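You operate a simulated robot arm through the tools that you are given. There is no shell and no other tool. Be economical: measure what you need, move in short steps, check, and stop when the job is done.

Carry out the task below with a simulated robot arm. There is one attempt and no reset: what you move stays moved.

TASK
Soap the sponge, scrub the green plate clean and lay it on the dish rack.
Fine: on its lower shelf; press the sponge on the soap tray, and leave it there afterwards; other plates stay. What is to be rubbed or washed off counts as gone when no trace of it is left.
Where things are to end (x, y in the base frame): green plate within 0.06 m of [0.7, -0.04].

The check looks at the end state, three seconds after you hand in, the way a careful person would. Anything else that was tipped, shoved, dropped, spilled or broken makes it a failure.

THE ROBOT
A 7-joint arm with a two-finger parallel gripper, fixed in place. Base frame: the origin is at the foot of the arm, x ahead of it, y to its left, z up; the work surface is at about z = 0.9. Lengths are in m, angles in degrees, forces in N, time in s.
With the tool pointing down near the work surface it reaches from about 0.3 to 0.68 m from the base axis. Its first joint turns from -66.0 to 66.0 degrees. Payload 1.57 kg.
The tool frame sits at the grasp point between the pads (the TCP): z along the fingers, y along the line on which they close. The tips reach 0.03 m beyond it. Largest opening 0.11 m; finger width 0.024, thickness 0.012; the body of the gripper, 0.048 by 0.112 m, starts 0.078 m behind the TCP.
Orientation is told as [roll, pitch, yaw] about the base's x, y, z axes, in that order, counted from this pose: with the fingers straight down and closing along the base's y, the tool's x points along the base's -x, its y along +y and its z along -z.

THE INTERFACE
- The arm moves only by the tool send_rows. Its argument "series" is a list of rows, each an object of numbers (a shift or turn left out is 0, a gripper value left out holds the last): "ax", "ay", "az": the turn, a rotation vector about the tool's x, y, z in degrees; "x", "y", "z": the shift along the tool's x, y, z in m; "fingers": the gripper command, from -1 (fully open) to 1 (shut), values between in proportion. In form: [{"ax": .., "ay": .., "az": .., "x": .., "y": .., "z": .., "fingers": ..}, ...]. A call has 1 to 8 rows; each row is the pose to reach, as a shift and turn from the pose commanded when the call began, along the tool's axes at that moment. Rows are played at 5 a second. More than 0.05 m and 8.6 degrees between two rows, or a gripper value outside its range, and nothing of the call is played. Where a pose cannot be reached the arm comes as near as it can. A force on the tool above 40 N (or 10 N above the force at the start of the call, whichever is more), or a blocked arm, ends the call early, and 0.2 s more pass. The fingers move at their own pace (about 0.108 m/s each) and stop on an object; they squeeze with about 23 N. The grip force told is the motor's: it shows also when the fingers shut on nothing. Time passes only in rows, and 0.2 s behind the last, so rows that repeat a pose let the fingers close. The reply holds the time, the measured pose of the TCP, the force on the tool along the base axes, the opening and the grip force, in the units named above and with some noise, with the torque about the TCP (base axes, N m) and any sound that the robot's microphone picked up.
- Cameras (640 x 400 px; columns grow to the right, rows downward): "scene" is fixed at [0.1753, -0.4077, 1.4064]; the picture's right is [0.63, -0.77, 0.00], its down [-0.41, -0.33, -0.85] and it looks along [0.66, 0.54, -0.53] (base axes); focal length 224 px, centre (320, 200). "wrist" rides on the gripper at [0.07, 0.016, -0.141] in the tool frame; the picture's right is [-0.23, 0.97, 0.00], its down [-0.86, -0.20, -0.48] and it looks along [-0.47, -0.11, 0.88] (tool axes); focal length 222 px, centre (320, 200). There is no depth. A picture from a camera that has moved, and an enlarged one, comes with that camera's place and axes in the base frame and with its lens. The place of the scene camera against the robot may be out by one fixed shift of up to 0.012 m in any direction.
- get_image(camera): a new picture of that camera. It takes no simulated time.
- close_up(camera, box): a new picture of the part [left, top, right, bottom] of that camera's present view, enlarged. It takes no simulated time.
- close_job(): hands the job in; it is judged then, once.

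Go step by step. Nothing tells you positions but the pictures and the camera data: compare them with the known pose of the tool, close in by small moves and look again before you grip or let go. The budget is 120 turns and 84 pictures, counting those below and the enlarged ones. Unless the task says otherwise, let go and move clear before handing in, and close with one line.

The tools are called after "Emit:" as name(argument=value, ...) on one line, values as JSON. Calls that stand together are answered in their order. send_rows: Moves the arm, as the interface text tells. Its arguments: {"type":"object","properties":{"series":{"type":"array"}},"required":["series"]} The other tools are called the same way: get_image (camera) takes a picture; close_up (camera, box) takes an enlarged picture of a part of a camera's view; close_job () hands the job in.

At the start:

```text
clock: 0.0
ee_pos: [0.3326, -0.0207, 1.2701]
ee_rot: [0.0, 0.1, 0.0]
wrist_force: [-0.6, 0.5, -0.5]
torque: [-0.01, 0.0, -0.01]
gripper_width: 0.1098
grip_force: 0.1
```

scene: 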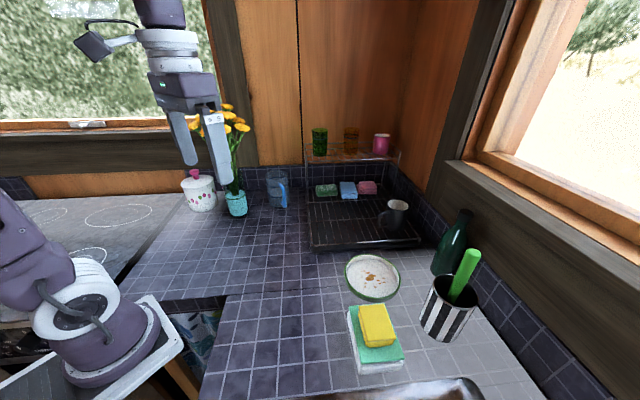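
wrist: 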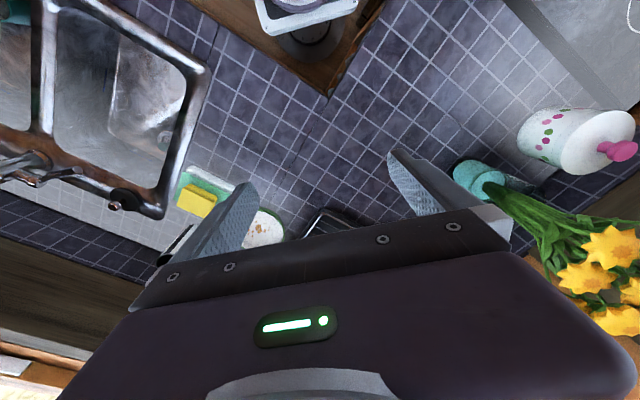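

I see the plate with food residue, a yellow sponge on a green/white tray to its right, and the rack behind. I'll take enlarged views first to place them.

Emit:
close_up(camera="scene", box=[320, 230, 480, 390])

Emit:
close_up(camera="scene", box=[280, 110, 480, 260])

```text
2.50 times, centred on (400, 310) of scene
camera zoom: at [0.1753, -0.4077, 1.4064], right [0.63, -0.77, 0.0], down [-0.41, -0.33, -0.85], along [0.66, 0.54, -0.53], focal length 559 px, centre (120, -75)
```

zoom: 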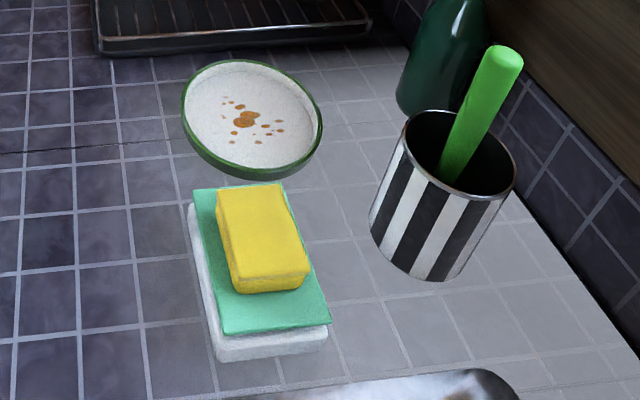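

```text
2.67 times, centred on (380, 185) of scene
camera zoom: at [0.1753, -0.4077, 1.4064], right [0.63, -0.77, 0.0], down [-0.41, -0.33, -0.85], along [0.66, 0.54, -0.53], focal length 596 px, centre (160, 240)
```

zoom: 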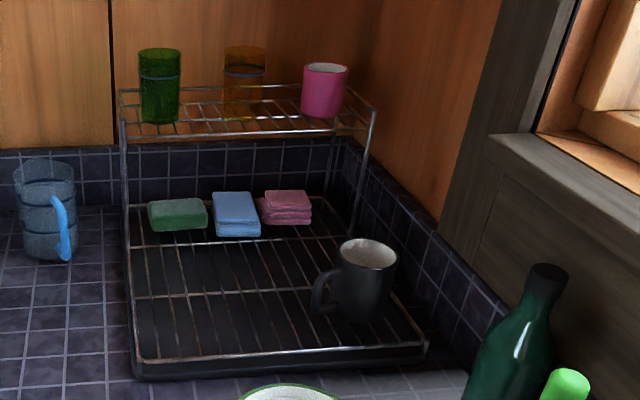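

The plate sits near (0.57, -0.26) and is about 15 cm across. The sponge is near (0.45, -0.33) and turned about 45°, with the rack behind the plate. I'll move above the sponge, turning the tool to match it.

Emit:
send_rows(series=[{"x": -0.014, "y": -0.039, "z": 0.01, "az": -5.6}, {"x": -0.028, "y": -0.078, "z": 0.02, "az": -11.2}, {"x": -0.042, "y": -0.116, "z": 0.03, "az": -16.9}, {"x": -0.056, "y": -0.155, "z": 0.04, "az": -22.5}, {"x": -0.07, "y": -0.194, "z": 0.05, "az": -28.1}, {"x": -0.085, "y": -0.233, "z": 0.06, "az": -33.7}, {"x": -0.1, "y": -0.271, "z": 0.07, "az": -39.4}, {"x": -0.116, "y": -0.31, "z": 0.08, "az": -45}])

Emit:
get_image(camera="wrist")

Emit:
get_image(camera="scene")

```text
clock: 1.8
ee_pos: [0.4507, -0.3322, 1.189]
ee_rot: [0.1, 0.0, 45.1]
wrist_force: [0.1, -0.9, 0.4]
torque: [-0.01, 0.0, -0.02]
gripper_width: 0.1098
grip_force: 0.0
```

```text
79 pictures are left
camera wrist: at [0.389, -0.3682, 1.3318], right [-0.53, 0.85, 0.0], down [0.75, 0.46, 0.48], along [0.41, 0.25, -0.88], focal length 222 px, centre (320, 200)
```

wrist: 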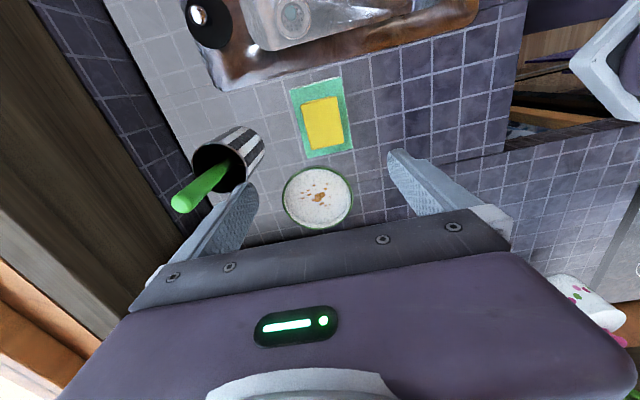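

```text
78 pictures are left
```

scene: 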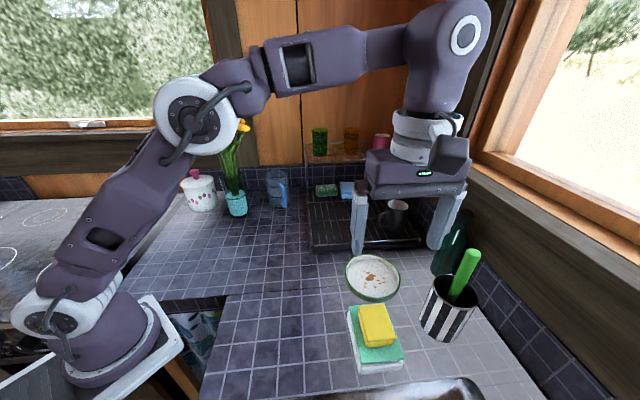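

Both cameras put the sponge near (0.446, -0.331), aligned with the fingers. I'll go down to just above it.

Emit:
send_rows(series=[{"x": 0.001, "y": 0.002, "z": 0.045}, {"x": 0.003, "y": 0.004, "z": 0.09}, {"x": 0.003, "y": 0.004, "z": 0.135}, {"x": 0.003, "y": 0.004, "z": 0.165}])

Emit:
close_up(camera="scene", box=[320, 270, 440, 390])

Emit:
get_image(camera="wrist")

```text
clock: 2.8
ee_pos: [0.4445, -0.3311, 1.0234]
ee_rot: [0.0, 0.1, 44.9]
wrist_force: [0.0, -0.1, -0.2]
torque: [-0.03, -0.01, 0.0]
gripper_width: 0.1099
grip_force: 0.2
```

```text
3.33 times, centred on (380, 330) of scene
camera zoom: at [0.1753, -0.4077, 1.4064], right [0.63, -0.77, 0.0], down [-0.41, -0.33, -0.85], along [0.66, 0.54, -0.53], focal length 746 px, centre (120, -233)
```

zoom: 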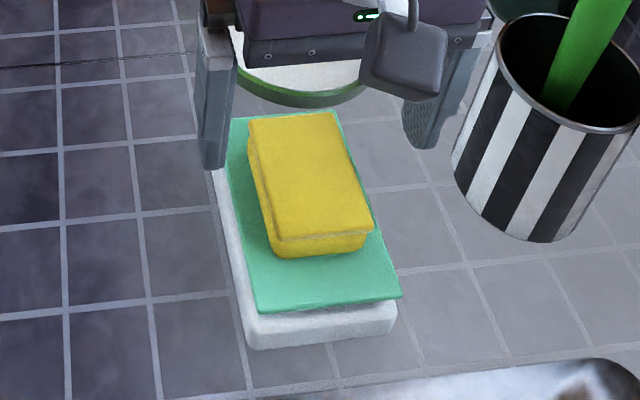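

```text
76 pictures are left
camera wrist: at [0.3831, -0.3678, 1.167], right [-0.53, 0.85, 0.0], down [0.75, 0.46, 0.48], along [0.41, 0.25, -0.88], focal length 222 px, centre (320, 200)
```

wrist: 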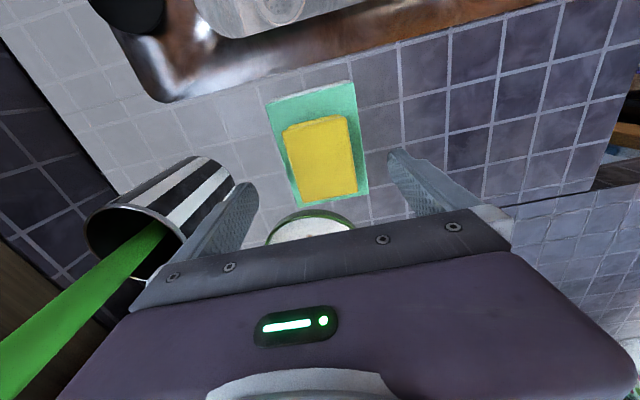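

The sponge is centred between the fingers. It looks about 2 cm thick, resting on a pad at roughly z 0.928. I'll lower until the tips straddle it, staying above the pad.

Emit:
send_rows(series=[{"z": 0.02}, {"z": 0.04}, {"z": 0.05}])

Emit:
close_up(camera="scene", box=[320, 270, 440, 390])

Emit:
close_up(camera="wrist", box=[200, 60, 460, 240])

```text
clock: 3.6
ee_pos: [0.4434, -0.3304, 0.9757]
ee_rot: [0.1, 0.0, 45.0]
wrist_force: [0.1, -0.4, 0.4]
torque: [-0.02, 0.0, 0.0]
gripper_width: 0.1099
grip_force: 0.0
```

```text
3.33 times, centred on (380, 330) of scene
camera zoom: at [0.1753, -0.4077, 1.4064], right [0.63, -0.77, 0.0], down [-0.41, -0.33, -0.85], along [0.66, 0.54, -0.53], focal length 746 px, centre (120, -233)
```

zoom: 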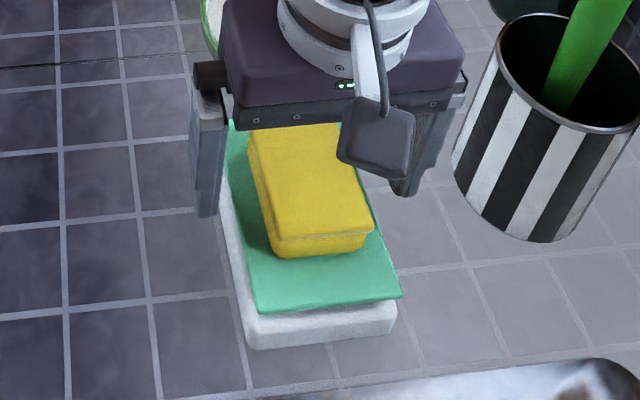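

```text
2.22 times, centred on (330, 150) of wrist
camera zoom: at [0.3825, -0.3672, 1.1174], right [-0.53, 0.85, 0.0], down [0.75, 0.46, 0.48], along [0.41, 0.25, -0.88], focal length 494 px, centre (298, 311)
```

zoom: 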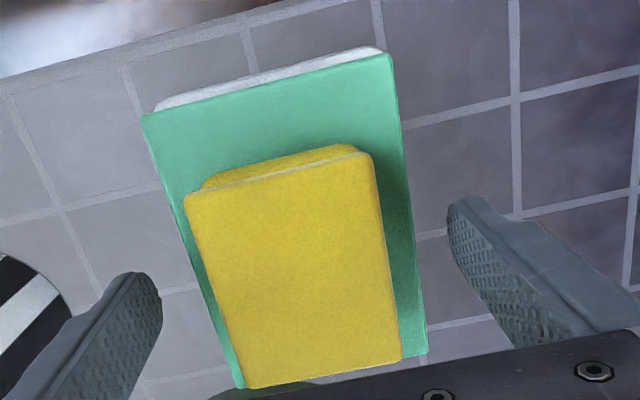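

By triangulation the pad top is at about z 0.932 and the sponge top about 0.955. I'll go 5 mm lower and close on the sponge.

Emit:
send_rows(series=[{"z": 0.005}, {"z": 0.005, "fingers": 1}, {"z": 0.005, "fingers": 1}, {"z": 0.005, "fingers": 1}, {"z": 0.005, "fingers": 1}])

Emit:
close_up(camera="scene", box=[320, 270, 440, 390])

Emit:
close_up(camera="wrist", box=[200, 60, 460, 240])

```text
clock: 4.8
ee_pos: [0.4422, -0.3283, 0.9706]
ee_rot: [0.3, 0.1, 45.1]
wrist_force: [-18.3, 18.2, -0.2]
torque: [0.58, 0.42, -0.04]
gripper_width: 0.0804
grip_force: 45.1
```

```text
3.33 times, centred on (380, 330) of scene
camera zoom: at [0.1748, -0.4072, 1.4067], right [0.63, -0.77, 0.0], down [-0.41, -0.34, -0.85], along [0.66, 0.54, -0.53], focal length 746 px, centre (120, -233)
```

zoom: 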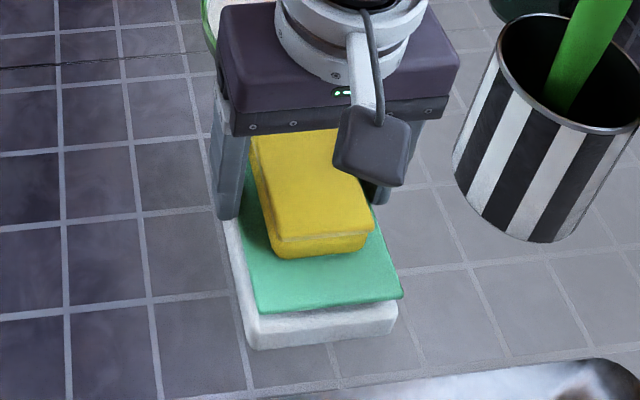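

```text
2.22 times, centred on (330, 150) of wrist
camera zoom: at [0.3815, -0.3662, 1.1124], right [-0.53, 0.85, 0.01], down [0.75, 0.46, 0.48], along [0.4, 0.26, -0.88], focal length 494 px, centre (298, 311)
```

zoom: 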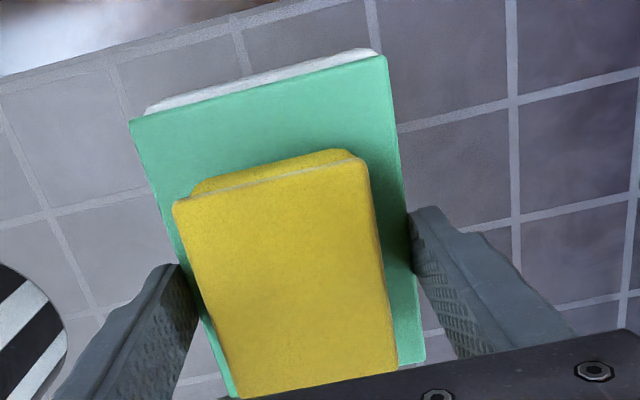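

The fingers stopped at 0.080 m, which is the pad's edges and not the sponge, so the pad is higher than I estimated. I'll open, rise about 1 cm and try again.

Emit:
send_rows(series=[{"fingers": -1}, {"fingers": -1}, {"z": -0.01, "fingers": -1}])

Emit:
close_up(camera="scene", box=[320, 270, 440, 390])

Emit:
close_up(camera="wrist", box=[200, 60, 460, 240])

```text
clock: 5.6
ee_pos: [0.4421, -0.3308, 0.9801]
ee_rot: [0.1, 0.0, 45.0]
wrist_force: [-0.2, -0.2, 0.7]
torque: [0.03, 0.0, 0.03]
gripper_width: 0.11
grip_force: 0.0
```

```text
3.33 times, centred on (380, 330) of scene
camera zoom: at [0.1753, -0.4077, 1.4064], right [0.63, -0.77, 0.0], down [-0.41, -0.33, -0.85], along [0.66, 0.54, -0.53], focal length 746 px, centre (120, -233)
```

zoom: 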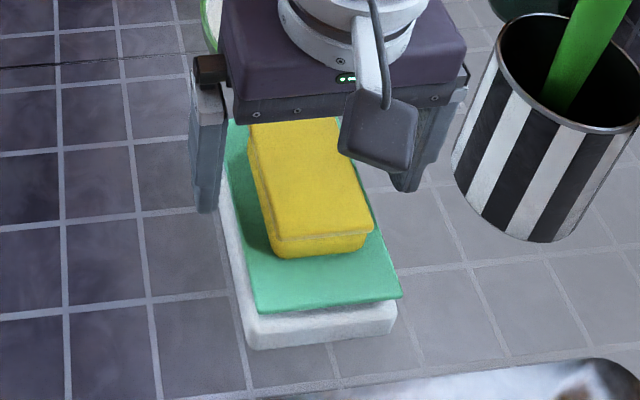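

```text
2.22 times, centred on (330, 150) of wrist
camera zoom: at [0.3819, -0.3671, 1.1229], right [-0.53, 0.85, 0.0], down [0.75, 0.46, 0.48], along [0.41, 0.25, -0.88], focal length 494 px, centre (298, 311)
```

zoom: 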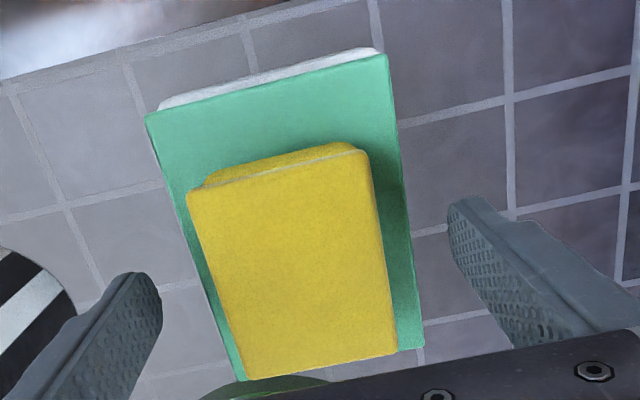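

The tray did not move. I'll rise 3 mm more and close.

Emit:
send_rows(series=[{"z": -0.003}, {"z": -0.003, "fingers": 1}, {"z": -0.003, "fingers": 1}, {"z": -0.003, "fingers": 1}])

Emit:
close_up(camera="scene", box=[320, 270, 440, 390])

Emit:
close_up(camera="wrist", box=[200, 60, 460, 240])

```text
clock: 6.6
ee_pos: [0.4438, -0.3302, 0.9843]
ee_rot: [0.1, -0.1, 44.9]
wrist_force: [0.2, 0.1, 0.8]
torque: [-0.03, -0.01, 0.01]
gripper_width: 0.0538
grip_force: 23.3
```

```text
3.33 times, centred on (380, 330) of scene
camera zoom: at [0.1753, -0.4077, 1.4064], right [0.63, -0.77, 0.0], down [-0.41, -0.33, -0.85], along [0.66, 0.54, -0.53], focal length 746 px, centre (120, -233)
```

zoom: 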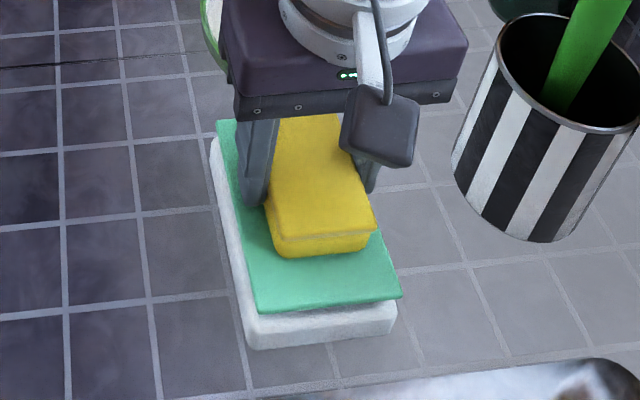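

```text
2.22 times, centred on (330, 150) of wrist
camera zoom: at [0.382, -0.3672, 1.1258], right [-0.53, 0.85, 0.0], down [0.75, 0.46, 0.48], along [0.41, 0.25, -0.88], focal length 494 px, centre (298, 311)
```

zoom: 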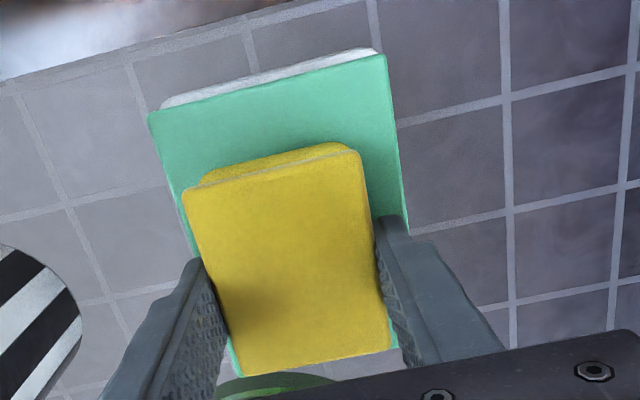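

The sponge is gripped at 0.054 m. Next I'll press it gently down on the tray and watch the force.

Emit:
send_rows(series=[{"z": 0.001}, {"z": 0.002}, {"z": 0.003}, {"z": 0.004}, {"z": 0.004}])

```text
clock: 7.8
ee_pos: [0.4427, -0.3294, 0.9781]
ee_rot: [0.0, 0.0, 45.0]
wrist_force: [0.3, -0.6, 2.1]
torque: [-0.06, 0.03, 0.03]
gripper_width: 0.0538
grip_force: 22.8
```

Emit:
send_rows(series=[{"z": 0.002}, {"z": 0.004}, {"z": 0.004}])

Emit:
close_up(camera="scene", box=[320, 270, 440, 390])

```text
clock: 8.6
ee_pos: [0.445, -0.3302, 0.9735]
ee_rot: [0.1, 0.1, 45.0]
wrist_force: [0.9, 0.8, 3.9]
torque: [0.0, -0.01, -0.01]
gripper_width: 0.0536
grip_force: 23.3
```

```text
3.33 times, centred on (380, 330) of scene
camera zoom: at [0.1753, -0.4076, 1.4064], right [0.63, -0.77, 0.0], down [-0.41, -0.33, -0.85], along [0.66, 0.54, -0.53], focal length 746 px, centre (120, -233)
```

zoom: 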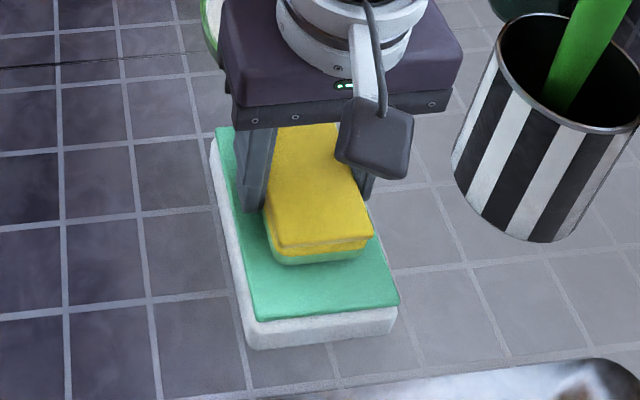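

The soft green pad gives way under the sponge, and the sponge's bottom edge now looks tinted with soap. I'll press a bit more to be sure.

Emit:
send_rows(series=[{"z": 0.002}, {"z": 0.004}, {"z": 0.006}, {"z": 0.006}, {"z": 0.006}])

Emit:
close_up(camera="scene", box=[320, 270, 440, 390])

```text
clock: 9.8
ee_pos: [0.4429, -0.3304, 0.9704]
ee_rot: [-0.1, 0.0, 45.0]
wrist_force: [0.9, -0.2, 25.1]
torque: [0.05, 0.01, -0.01]
gripper_width: 0.0539
grip_force: 23.3
```

```text
3.33 times, centred on (380, 330) of scene
camera zoom: at [0.175, -0.4074, 1.4066], right [0.63, -0.77, 0.0], down [-0.41, -0.33, -0.85], along [0.66, 0.54, -0.53], focal length 746 px, centre (120, -233)
```

zoom: 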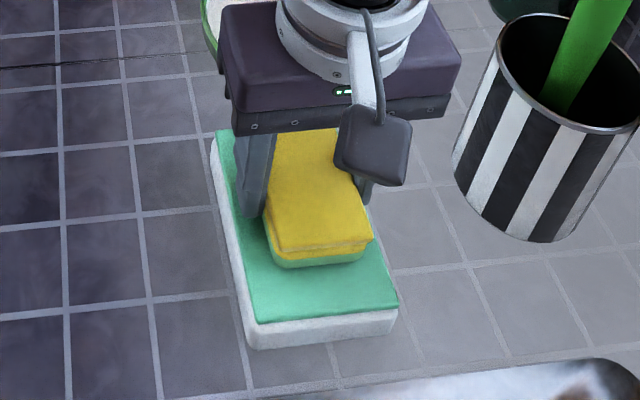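

The pad has bottomed out at 25 N and the sponge is soaped. I'll lift it and carry it over the plate.

Emit:
send_rows(series=[{"z": -0.03}, {"z": -0.07}, {"x": -0.04, "y": -0.012, "z": -0.09}, {"x": -0.08, "y": -0.024, "z": -0.09}, {"x": -0.12, "y": -0.036, "z": -0.09}, {"x": -0.145, "y": -0.0445, "z": -0.09}, {"x": -0.145, "y": -0.0445, "z": -0.09}])

Emit:
get_image(camera="scene")

Emit:
get_image(camera="wrist")

```text
clock: 11.4
ee_pos: [0.5784, -0.259, 1.0604]
ee_rot: [0.0, 0.0, 45.0]
wrist_force: [-0.4, 0.1, -0.3]
torque: [0.02, 0.02, -0.03]
gripper_width: 0.0537
grip_force: 22.9
```

```text
65 pictures are left
```

scene: 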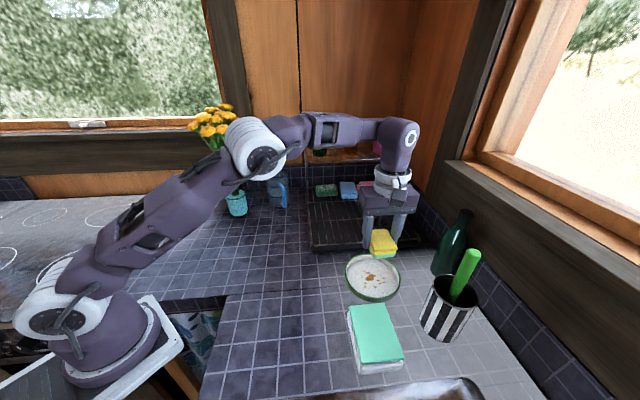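

```text
64 pictures are left
camera wrist: at [0.5169, -0.2962, 1.2021], right [-0.53, 0.85, 0.0], down [0.75, 0.46, 0.48], along [0.41, 0.25, -0.88], focal length 222 px, centre (320, 200)
```

wrist: 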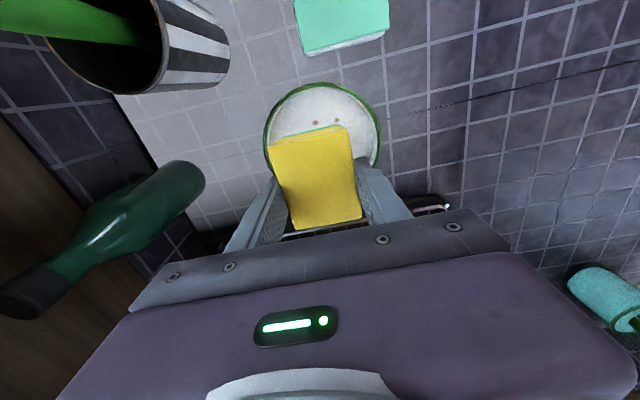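

The sponge's underside is green with soap and it is over the plate centre, about (0.577, -0.258). I'll lower it toward the plate.

Emit:
send_rows(series=[{"z": 0.03}, {"z": 0.06}, {"z": 0.08}, {"z": 0.09}, {"z": 0.09}])

Emit:
close_up(camera="scene", box=[320, 210, 440, 310])

```text
clock: 12.6
ee_pos: [0.5764, -0.2584, 0.9691]
ee_rot: [0.0, 0.0, 45.0]
wrist_force: [0.9, -0.3, 0.2]
torque: [-0.02, -0.02, 0.01]
gripper_width: 0.0534
grip_force: 23.0
```

```text
4.00 times, centred on (380, 260) of scene
camera zoom: at [0.1753, -0.4077, 1.4064], right [0.63, -0.77, 0.0], down [-0.41, -0.33, -0.85], along [0.66, 0.54, -0.53], focal length 895 px, centre (80, -40)
```

zoom: 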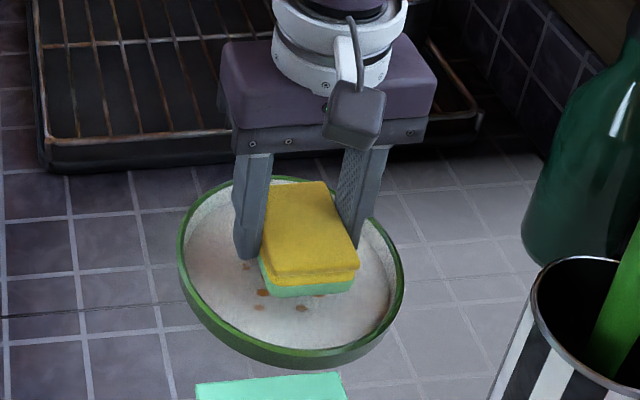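

Emit:
send_rows(series=[{"z": 0.005}, {"z": 0.01}, {"z": 0.013}, {"z": 0.016}, {"z": 0.016}])

Emit:
close_up(camera="scene", box=[320, 210, 440, 310])

```text
clock: 13.8
ee_pos: [0.5775, -0.2583, 0.9529]
ee_rot: [0.0, 0.0, 45.0]
wrist_force: [0.1, 0.9, -0.1]
torque: [0.02, 0.02, -0.01]
gripper_width: 0.0538
grip_force: 23.2
```

```text
4.00 times, centred on (380, 260) of scene
camera zoom: at [0.1753, -0.4077, 1.4064], right [0.63, -0.77, 0.0], down [-0.41, -0.33, -0.85], along [0.66, 0.54, -0.53], focal length 895 px, centre (80, -40)
```

zoom: 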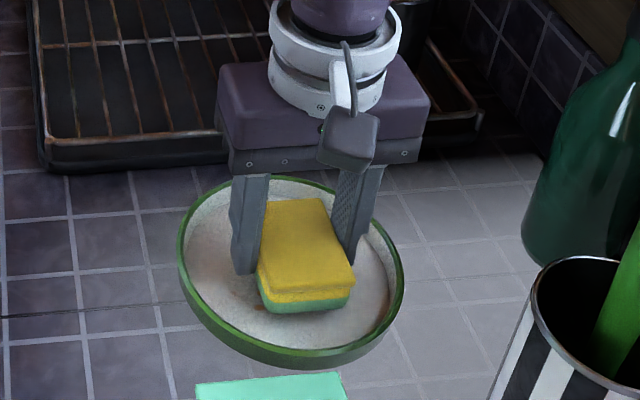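

Nearly touching. I'll continue down in small steps to make contact.

Emit:
send_rows(series=[{"z": 0.002}, {"z": 0.004}, {"z": 0.006}, {"z": 0.006}])

```text
clock: 14.8
ee_pos: [0.5769, -0.2577, 0.9472]
ee_rot: [-0.1, 0.0, 45.0]
wrist_force: [0.0, -0.1, -0.9]
torque: [0.0, -0.01, -0.02]
gripper_width: 0.0538
grip_force: 22.2
```

Emit:
send_rows(series=[{"z": 0.002}, {"z": 0.004}, {"z": 0.006}, {"z": 0.006}])

```text
clock: 15.8
ee_pos: [0.5768, -0.2574, 0.9408]
ee_rot: [-0.1, 0.1, 45.1]
wrist_force: [0.3, 0.3, 0.4]
torque: [0.0, -0.04, 0.0]
gripper_width: 0.0536
grip_force: 23.0
```

Emit:
close_up(camera="scene", box=[320, 210, 440, 310])

Emit:
get_image(camera="wrist")

```text
4.00 times, centred on (380, 260) of scene
camera zoom: at [0.1753, -0.4077, 1.4064], right [0.63, -0.77, 0.0], down [-0.41, -0.33, -0.85], along [0.66, 0.54, -0.53], focal length 895 px, centre (80, -40)
```

zoom: 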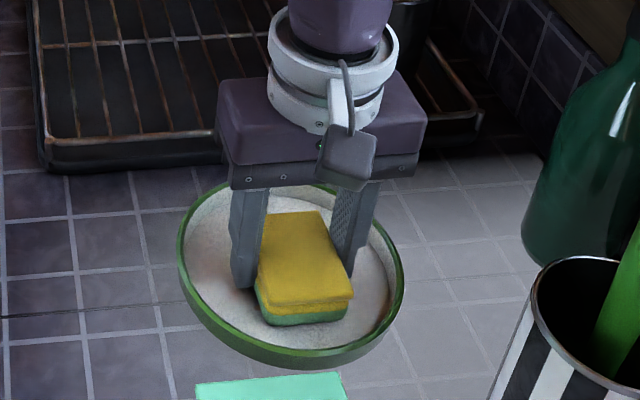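

```text
60 pictures are left
camera wrist: at [0.5168, -0.2952, 1.0831], right [-0.53, 0.85, 0.0], down [0.75, 0.46, 0.48], along [0.41, 0.25, -0.88], focal length 222 px, centre (320, 200)
```

wrist: 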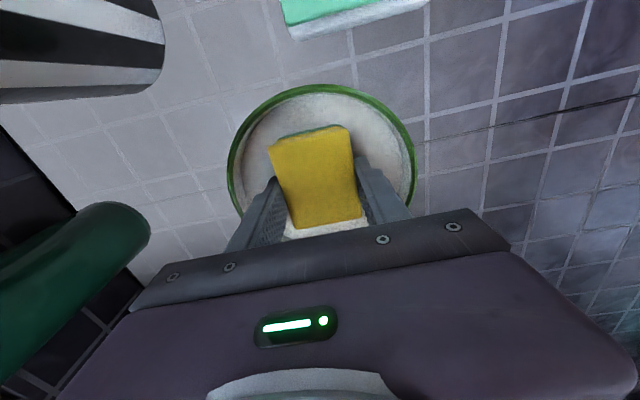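

No contact force yet, so I'll keep descending in small steps.

Emit:
send_rows(series=[{"z": 0.001}, {"z": 0.002}, {"z": 0.003}, {"z": 0.004}, {"z": 0.004}])

```text
clock: 17.0
ee_pos: [0.5782, -0.2593, 0.9382]
ee_rot: [-0.3, -0.1, 45.0]
wrist_force: [3.5, -0.1, 25.6]
torque: [0.1, -0.04, -0.01]
gripper_width: 0.0537
grip_force: 23.2
```

Contact comes at TCP z ≈ 0.938. I'll ease off a little and rub gently in small strokes.

Emit:
send_rows(series=[{"z": -0.0015}, {"z": -0.0015, "x": 0.01}, {"z": -0.0015, "x": 0.018}, {"z": -0.0015, "x": 0.01}, {"z": -0.0015, "x": 0.0}, {"z": -0.0015, "x": -0.01}, {"z": -0.0015, "x": -0.018}, {"z": -0.0015, "x": 0}])

Emit:
close_up(camera="scene", box=[320, 210, 440, 310])

```text
clock: 18.8
ee_pos: [0.5788, -0.2597, 0.9379]
ee_rot: [-0.1, 0.0, 45.1]
wrist_force: [0.3, 0.4, 2.1]
torque: [0.04, -0.06, -0.02]
gripper_width: 0.0541
grip_force: 23.3
```

```text
4.00 times, centred on (380, 260) of scene
camera zoom: at [0.1753, -0.4076, 1.4065], right [0.63, -0.77, 0.0], down [-0.41, -0.33, -0.85], along [0.66, 0.54, -0.53], focal length 895 px, centre (80, -40)
```

zoom: 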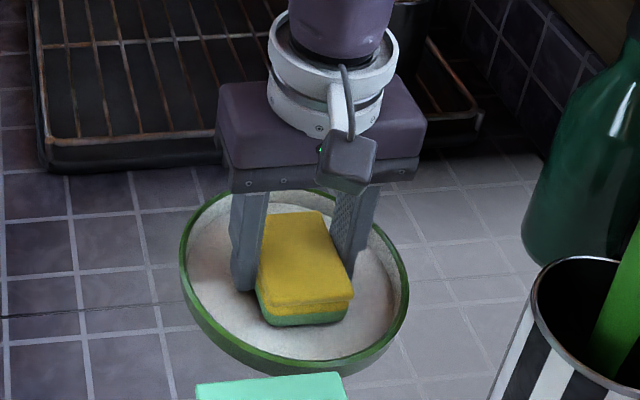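

The plate stayed put to within a few mm. Now I'll rub across and around with a little more pressure.

Emit:
send_rows(series=[{"z": 0.0006}, {"z": 0.0006, "y": 0.01}, {"z": 0.0006, "y": 0.018}, {"z": 0.0006, "y": 0.01}, {"z": 0.0006, "y": 0.0}, {"z": 0.0006, "y": -0.01}, {"z": 0.0006, "y": -0.018}, {"z": 0.0006, "y": 0}])

Emit:
send_rows(series=[{"x": 0.014, "y": 0.0}, {"x": 0.01, "y": 0.01}, {"x": 0, "y": 0.014}, {"x": -0.01, "y": 0.01}, {"x": -0.014, "y": 0}, {"x": -0.01, "y": -0.01}, {"x": 0, "y": -0.014}, {"x": 0.01, "y": -0.01}])

Emit:
send_rows(series=[{"x": -0.01, "y": 0.01, "z": -0.01}, {"x": -0.01, "y": 0.01, "z": -0.05}, {"x": -0.05, "y": 0.01, "z": -0.09}, {"x": -0.05, "y": 0.01, "z": -0.1}])

Emit:
close_up(camera="scene", box=[320, 210, 440, 310])

Emit:
close_up(camera="wrist", box=[200, 20, 440, 180])

```text
clock: 20.6
ee_pos: [0.5776, -0.2592, 0.9369]
ee_rot: [0.0, -0.1, 44.9]
wrist_force: [0.5, -1.1, 3.4]
torque: [-0.06, -0.04, 0.0]
gripper_width: 0.0537
grip_force: 23.1
```

```text
clock: 22.4
ee_pos: [0.578, -0.2728, 0.9376]
ee_rot: [0.0, -0.2, 45.0]
wrist_force: [1.6, 1.5, 2.4]
torque: [0.01, -0.03, 0.0]
gripper_width: 0.0536
grip_force: 22.9
```

```text
refused: row 3 steps farther than a row can; nothing moved
```

```text
4.00 times, centred on (380, 260) of scene
camera zoom: at [0.1753, -0.4076, 1.4065], right [0.63, -0.77, 0.0], down [-0.41, -0.33, -0.85], along [0.66, 0.54, -0.53], focal length 895 px, centre (80, -40)
```

zoom: 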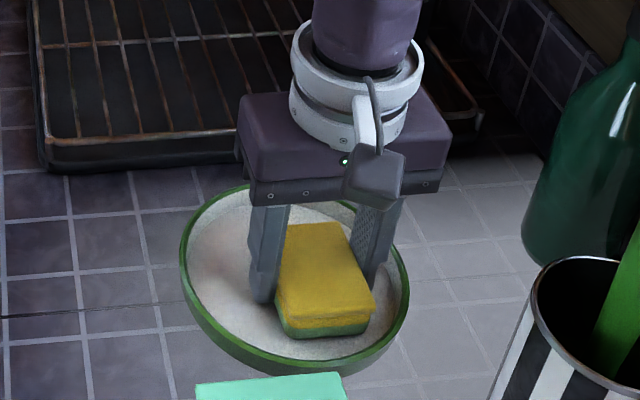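

```text
2.50 times, centred on (320, 100) of wrist
camera zoom: at [0.5164, -0.3101, 1.0801], right [-0.53, 0.85, 0.0], down [0.75, 0.46, 0.48], along [0.41, 0.25, -0.88], focal length 555 px, centre (320, 450)
```

zoom: 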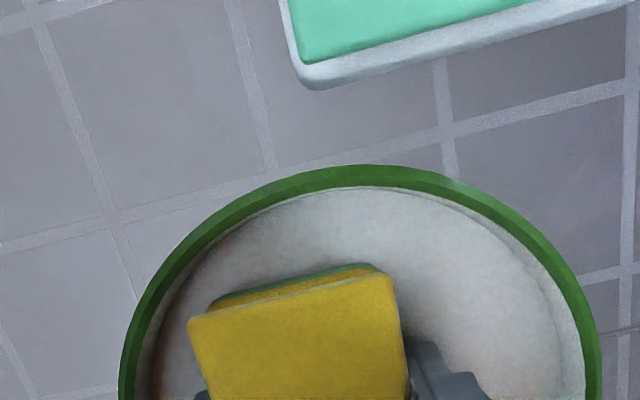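

The visible surface looks clean. I'll lift clear and move back toward the tray so I can view the whole plate.

Emit:
send_rows(series=[{"x": -0.008, "y": 0.008, "z": -0.01}, {"x": -0.008, "y": 0.008, "z": -0.05}, {"x": 0.0, "y": 0.01, "z": -0.09}, {"x": 0.04, "y": 0.02, "z": -0.1}, {"x": 0.08, "y": 0.03, "z": -0.1}, {"x": 0.12, "y": 0.035, "z": -0.1}])

Emit:
close_up(camera="scene", box=[320, 210, 440, 310])

Emit:
get_image(camera="wrist")

```text
clock: 23.8
ee_pos: [0.4655, -0.3342, 1.0368]
ee_rot: [0.1, 0.0, 45.1]
wrist_force: [-0.2, -0.1, 0.2]
torque: [0.03, -0.01, 0.03]
gripper_width: 0.0537
grip_force: 22.5
```

```text
4.00 times, centred on (380, 260) of scene
camera zoom: at [0.1753, -0.4077, 1.4064], right [0.63, -0.77, 0.0], down [-0.41, -0.33, -0.85], along [0.66, 0.54, -0.53], focal length 895 px, centre (80, -40)
```

zoom: 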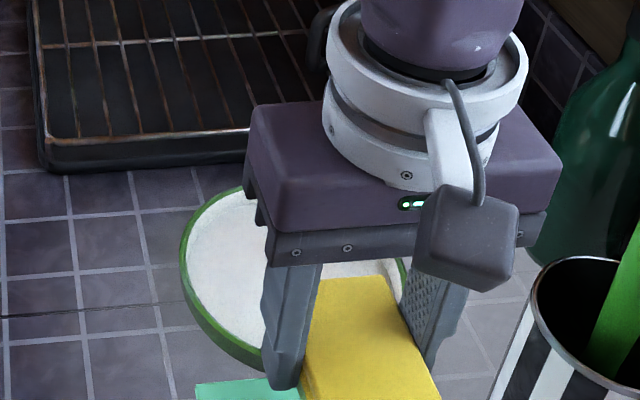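

```text
55 pictures are left
camera wrist: at [0.4057, -0.3706, 1.1799], right [-0.53, 0.85, 0.0], down [0.75, 0.46, 0.48], along [0.41, 0.25, -0.88], focal length 222 px, centre (320, 200)
```

wrist: 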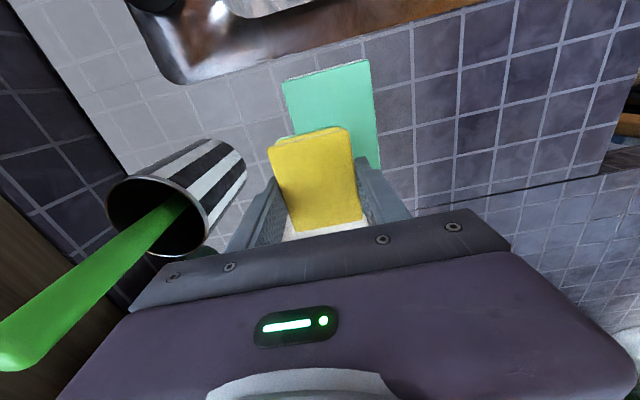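

The arm blocks the view, so I'll shift sideways to uncover the plate before putting the sponge down.

Emit:
send_rows(series=[{"y": 0.04, "z": -0.02}, {"y": 0.08, "z": -0.04}, {"y": 0.12, "z": -0.06}, {"y": 0.16, "z": -0.06}])

Emit:
close_up(camera="scene", box=[330, 240, 420, 310])

```text
clock: 24.8
ee_pos: [0.354, -0.2197, 1.0965]
ee_rot: [0.0, 0.0, 45.0]
wrist_force: [0.3, 0.8, -0.9]
torque: [0.01, 0.02, 0.0]
gripper_width: 0.0536
grip_force: 23.0
```

```text
5.71 times, centred on (375, 275) of scene
camera zoom: at [0.1753, -0.4077, 1.4064], right [0.63, -0.77, 0.0], down [-0.41, -0.33, -0.85], along [0.66, 0.54, -0.53], focal length 1278 px, centre (6, -229)
```

zoom: 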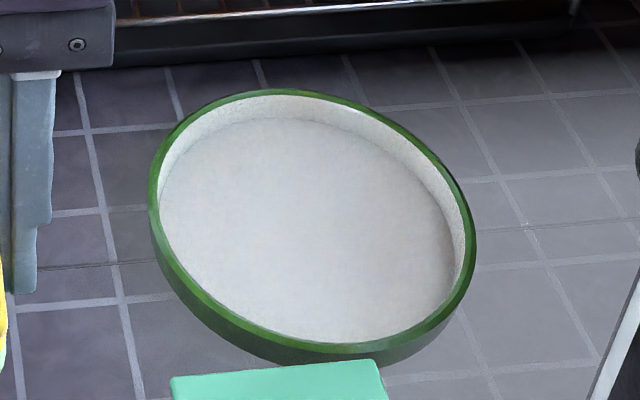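

The plate is spotless. I'll return the sponge over the soap tray.

Emit:
send_rows(series=[{"y": -0.04, "x": 0.006}, {"y": -0.08, "x": 0.012}, {"y": -0.12, "x": 0.018}, {"y": -0.141, "x": 0.022}, {"y": -0.141, "x": 0.022, "z": 0.04}, {"y": -0.141, "x": 0.022, "z": 0.08}, {"y": -0.141, "x": 0.022, "z": 0.1}])

Emit:
close_up(camera="scene", box=[320, 270, 440, 390])

Emit:
close_up(camera="wrist", box=[200, 60, 460, 240])

```text
clock: 26.4
ee_pos: [0.4375, -0.3347, 0.9967]
ee_rot: [0.1, 0.1, 44.9]
wrist_force: [-0.1, -0.5, 0.3]
torque: [-0.01, 0.02, -0.04]
gripper_width: 0.0534
grip_force: 22.7
```

```text
3.33 times, centred on (380, 330) of scene
camera zoom: at [0.1753, -0.4077, 1.4064], right [0.63, -0.77, 0.0], down [-0.41, -0.33, -0.85], along [0.66, 0.54, -0.53], focal length 746 px, centre (120, -233)
```

zoom: 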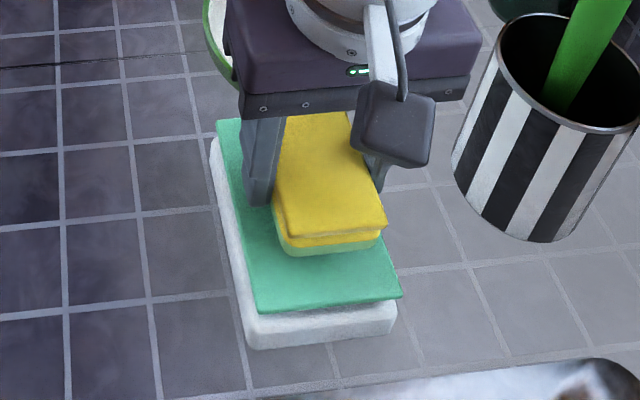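

```text
2.22 times, centred on (330, 150) of wrist
camera zoom: at [0.3765, -0.3722, 1.1389], right [-0.53, 0.85, 0.0], down [0.75, 0.46, 0.48], along [0.41, 0.25, -0.88], focal length 494 px, centre (298, 311)
```

zoom: 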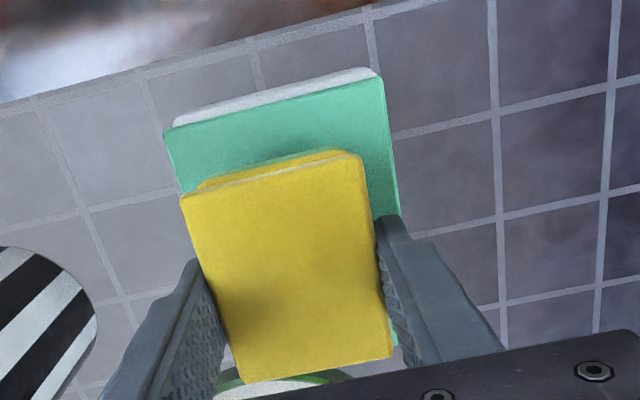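

Positioned over the pad. I'll lower until it touches.

Emit:
send_rows(series=[{"z": 0.006}, {"z": 0.01}, {"z": 0.014}, {"z": 0.016}, {"z": 0.018}, {"z": 0.018}])

Emit:
close_up(camera="scene", box=[320, 270, 440, 390])

```text
clock: 27.8
ee_pos: [0.44, -0.3358, 0.9787]
ee_rot: [0.1, 0.0, 45.0]
wrist_force: [-1.1, 0.0, 0.4]
torque: [0.0, -0.02, 0.02]
gripper_width: 0.0535
grip_force: 22.9
```

```text
3.33 times, centred on (380, 330) of scene
camera zoom: at [0.1753, -0.4077, 1.4064], right [0.63, -0.77, 0.0], down [-0.41, -0.33, -0.85], along [0.66, 0.54, -0.53], focal length 746 px, centre (120, -233)
```

zoom: 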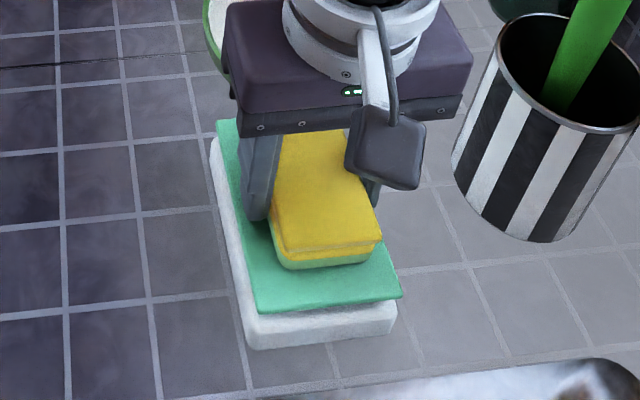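

Emit:
send_rows(series=[{"z": 0.0015}, {"z": 0.003}, {"z": 0.003}])

```text
clock: 28.6
ee_pos: [0.4385, -0.3343, 0.9763]
ee_rot: [-0.1, -0.1, 45.0]
wrist_force: [0.4, -0.2, 1.0]
torque: [0.02, -0.01, -0.01]
gripper_width: 0.0536
grip_force: 23.2
```

The sponge is touching lightly (about 1 N). I'll open the fingers, rise and look.

Emit:
send_rows(series=[{"fingers": -0.3}, {"fingers": -0.3}, {"fingers": -0.3}, {"z": -0.02}, {"z": -0.06}, {"z": -0.1}, {"z": -0.14}])

Emit:
get_image(camera="scene")

Emit:
get_image(camera="wrist")

```text
clock: 30.2
ee_pos: [0.4396, -0.3368, 1.1171]
ee_rot: [0.0, 0.0, 44.9]
wrist_force: [0.2, 0.0, 0.1]
torque: [0.0, -0.03, 0.01]
gripper_width: 0.0715
grip_force: 0.1
```

```text
50 pictures are left
```

scene: 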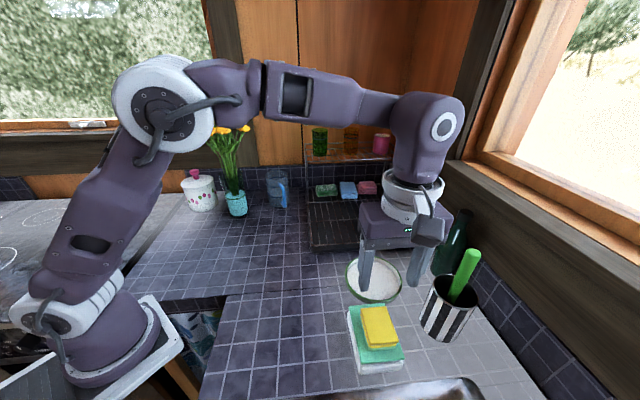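

```text
49 pictures are left
camera wrist: at [0.3785, -0.3724, 1.2595], right [-0.53, 0.85, 0.0], down [0.75, 0.46, 0.48], along [0.41, 0.25, -0.88], focal length 222 px, centre (320, 200)
```

wrist: 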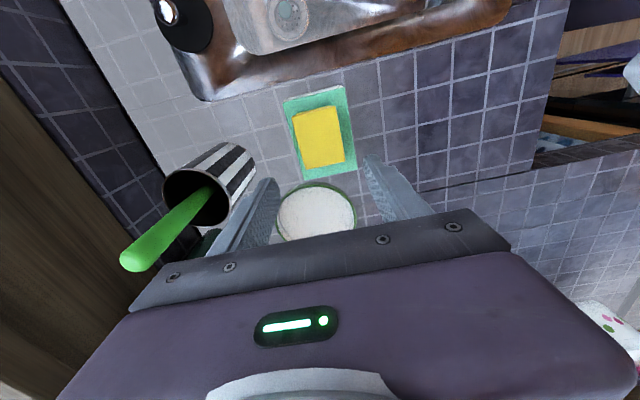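

The sponge is back on the tray. Next I'll take a precise fix on the plate rim for pinching it.

Emit:
close_up(camera="wrist", box=[260, 160, 380, 250])

Emit:
close_up(camera="scene", box=[290, 110, 440, 260])

```text
4.44 times, centred on (320, 205) of wrist
camera zoom: at [0.3785, -0.3724, 1.2595], right [-0.53, 0.85, 0.0], down [0.75, 0.46, 0.48], along [0.41, 0.25, -0.88], focal length 987 px, centre (320, 178)
```

zoom: 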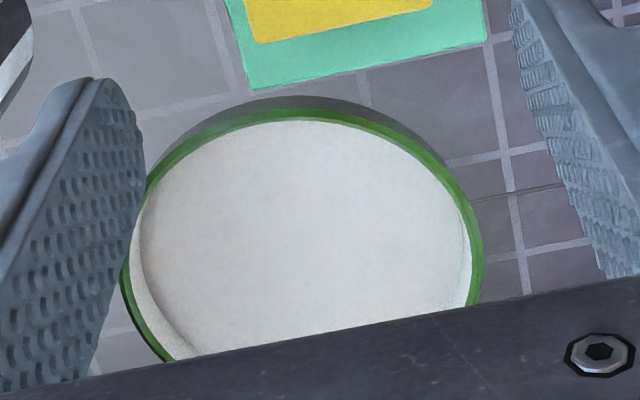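

```text
2.67 times, centred on (365, 185) of scene
camera zoom: at [0.1753, -0.4077, 1.4064], right [0.63, -0.77, 0.0], down [-0.41, -0.33, -0.85], along [0.66, 0.54, -0.53], focal length 596 px, centre (200, 240)
```

zoom: 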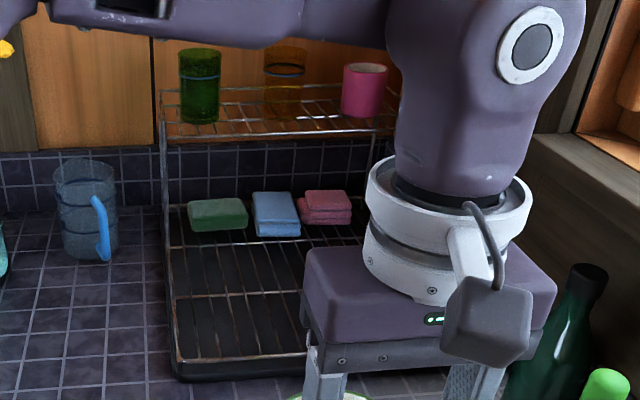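

The plate's centre is at about (0.576, -0.261), with the rim top near z 0.924. I'll approach the left-near rim point (0.513, -0.225) with yaw 60 so the fingers close radially.

Emit:
send_rows(series=[{"x": -0.035, "y": 0.008, "z": 0.0, "az": -4}, {"x": -0.07, "y": 0.016, "z": 0.0, "az": -8}, {"x": -0.105, "y": 0.022, "z": 0.01, "az": -12}, {"x": -0.131, "y": 0.027, "z": 0.04, "az": -15}, {"x": -0.131, "y": 0.027, "z": 0.08, "az": -15}, {"x": -0.131, "y": 0.027, "z": 0.11, "az": -15}])

Emit:
close_up(camera="scene", box=[300, 210, 420, 310])

Emit:
get_image(camera="wrist")

```text
clock: 31.6
ee_pos: [0.514, -0.2221, 1.0054]
ee_rot: [-0.2, -0.1, 60.0]
wrist_force: [-0.6, -0.5, -0.5]
torque: [0.04, -0.01, 0.0]
gripper_width: 0.0715
grip_force: 0.0
```

```text
4.00 times, centred on (360, 260) of scene
camera zoom: at [0.1753, -0.4077, 1.4064], right [0.63, -0.77, 0.0], down [-0.41, -0.33, -0.85], along [0.66, 0.54, -0.53], focal length 895 px, centre (160, -40)
```

zoom: 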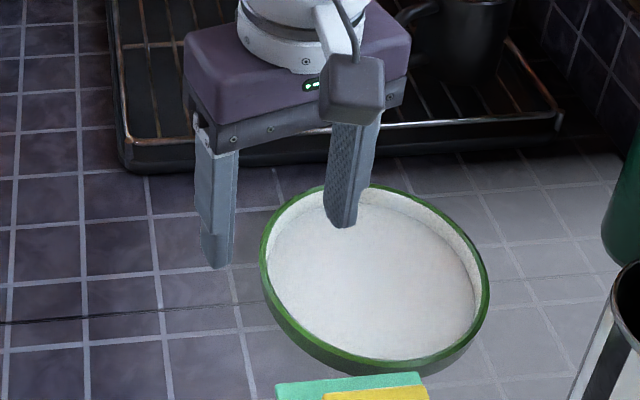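

```text
45 pictures are left
camera wrist: at [0.4649, -0.2729, 1.1484], right [-0.73, 0.68, 0.0], down [0.6, 0.64, 0.48], along [0.33, 0.35, -0.88], focal length 222 px, centre (320, 200)
```

wrist: 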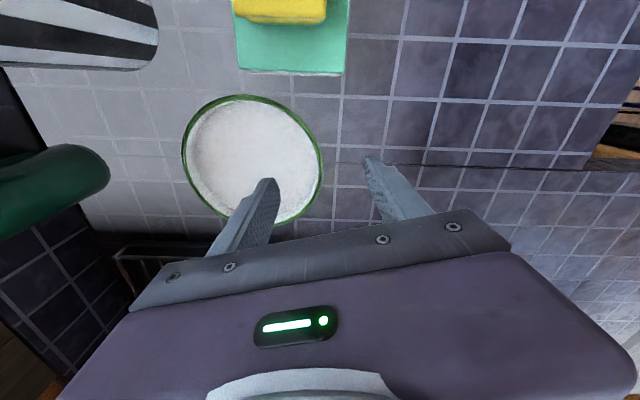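

The rim sits between the two fingers. I'll make a small correction and descend so the tips straddle the wall.

Emit:
send_rows(series=[{"x": 0.005, "z": 0.02}, {"x": 0.005, "z": 0.04}, {"x": 0.005, "z": 0.055}, {"x": 0.005, "z": 0.061}, {"x": 0.005, "z": 0.061}])

Emit:
close_up(camera="scene", box=[300, 210, 420, 310])

Emit:
close_up(camera="wrist", box=[160, 60, 440, 260])

```text
clock: 32.8
ee_pos: [0.5089, -0.2277, 0.9459]
ee_rot: [0.0, 0.0, 60.0]
wrist_force: [-0.2, -0.9, 0.1]
torque: [0.0, -0.02, -0.04]
gripper_width: 0.0717
grip_force: 0.0
```

```text
4.00 times, centred on (360, 260) of scene
camera zoom: at [0.1753, -0.4077, 1.4064], right [0.63, -0.77, 0.0], down [-0.41, -0.33, -0.85], along [0.66, 0.54, -0.53], focal length 895 px, centre (160, -40)
```

zoom: 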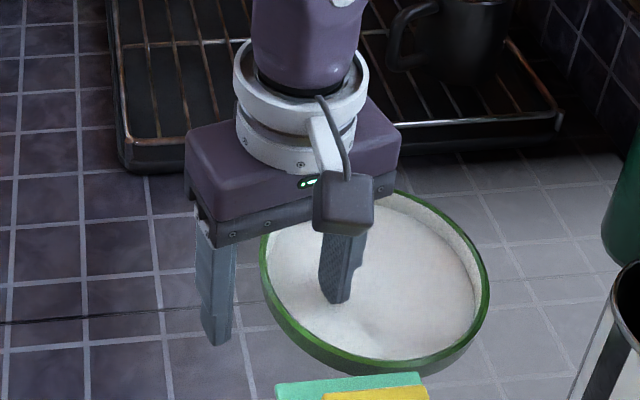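

```text
2.00 times, centred on (300, 160) of wrist
camera zoom: at [0.4597, -0.279, 1.0877], right [-0.73, 0.68, 0.0], down [0.6, 0.64, 0.48], along [0.33, 0.35, -0.88], focal length 444 px, centre (360, 280)
```

zoom: 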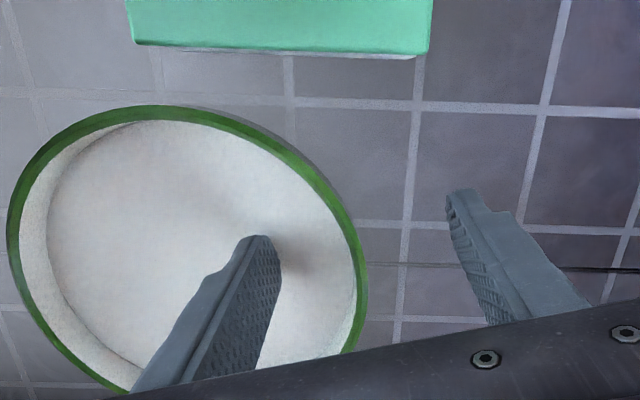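

The wall is between the fingers. I'll go 5 mm lower and close.

Emit:
send_rows(series=[{"z": 0.003}, {"z": 0.005}, {"z": 0.005}])

Emit:
send_rows(series=[{"fingers": 0.2}, {"fingers": 0.6}, {"fingers": 1}, {"fingers": 1}, {"fingers": 1}])

Emit:
close_up(camera="scene", box=[300, 210, 420, 310])

Emit:
close_up(camera="wrist", box=[160, 60, 440, 260])

```text
clock: 33.6
ee_pos: [0.5099, -0.2268, 0.9386]
ee_rot: [0.0, 0.0, 59.9]
wrist_force: [-0.2, -0.6, 0.5]
torque: [0.01, 0.0, -0.02]
gripper_width: 0.0716
grip_force: 0.1
```

```text
clock: 34.8
ee_pos: [0.5089, -0.2285, 0.939]
ee_rot: [0.0, 0.0, 60.0]
wrist_force: [-0.3, -0.9, 1.1]
torque: [-0.15, -0.22, -0.18]
gripper_width: 0.0048
grip_force: 22.8
```

```text
4.00 times, centred on (360, 260) of scene
camera zoom: at [0.1753, -0.4077, 1.4064], right [0.63, -0.77, 0.0], down [-0.41, -0.33, -0.85], along [0.66, 0.54, -0.53], focal length 895 px, centre (160, -40)
```

zoom: 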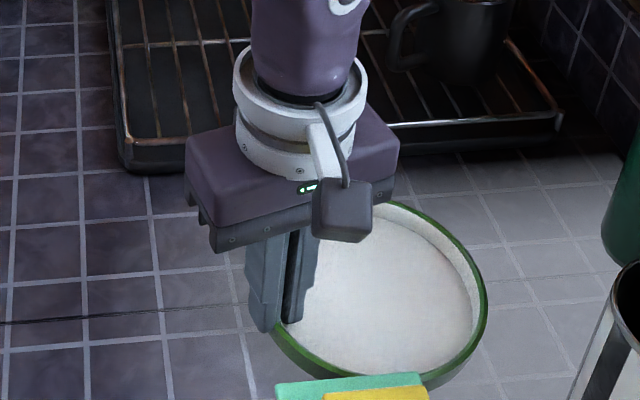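

```text
2.00 times, centred on (300, 160) of wrist
camera zoom: at [0.4605, -0.2785, 1.0823], right [-0.73, 0.68, 0.0], down [0.6, 0.64, 0.48], along [0.33, 0.35, -0.88], focal length 444 px, centre (360, 280)
```

zoom: 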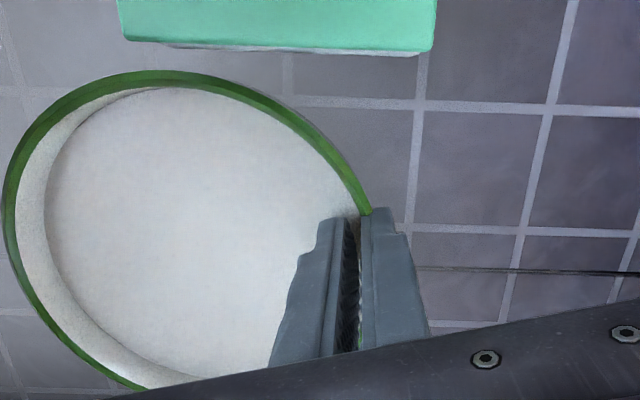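

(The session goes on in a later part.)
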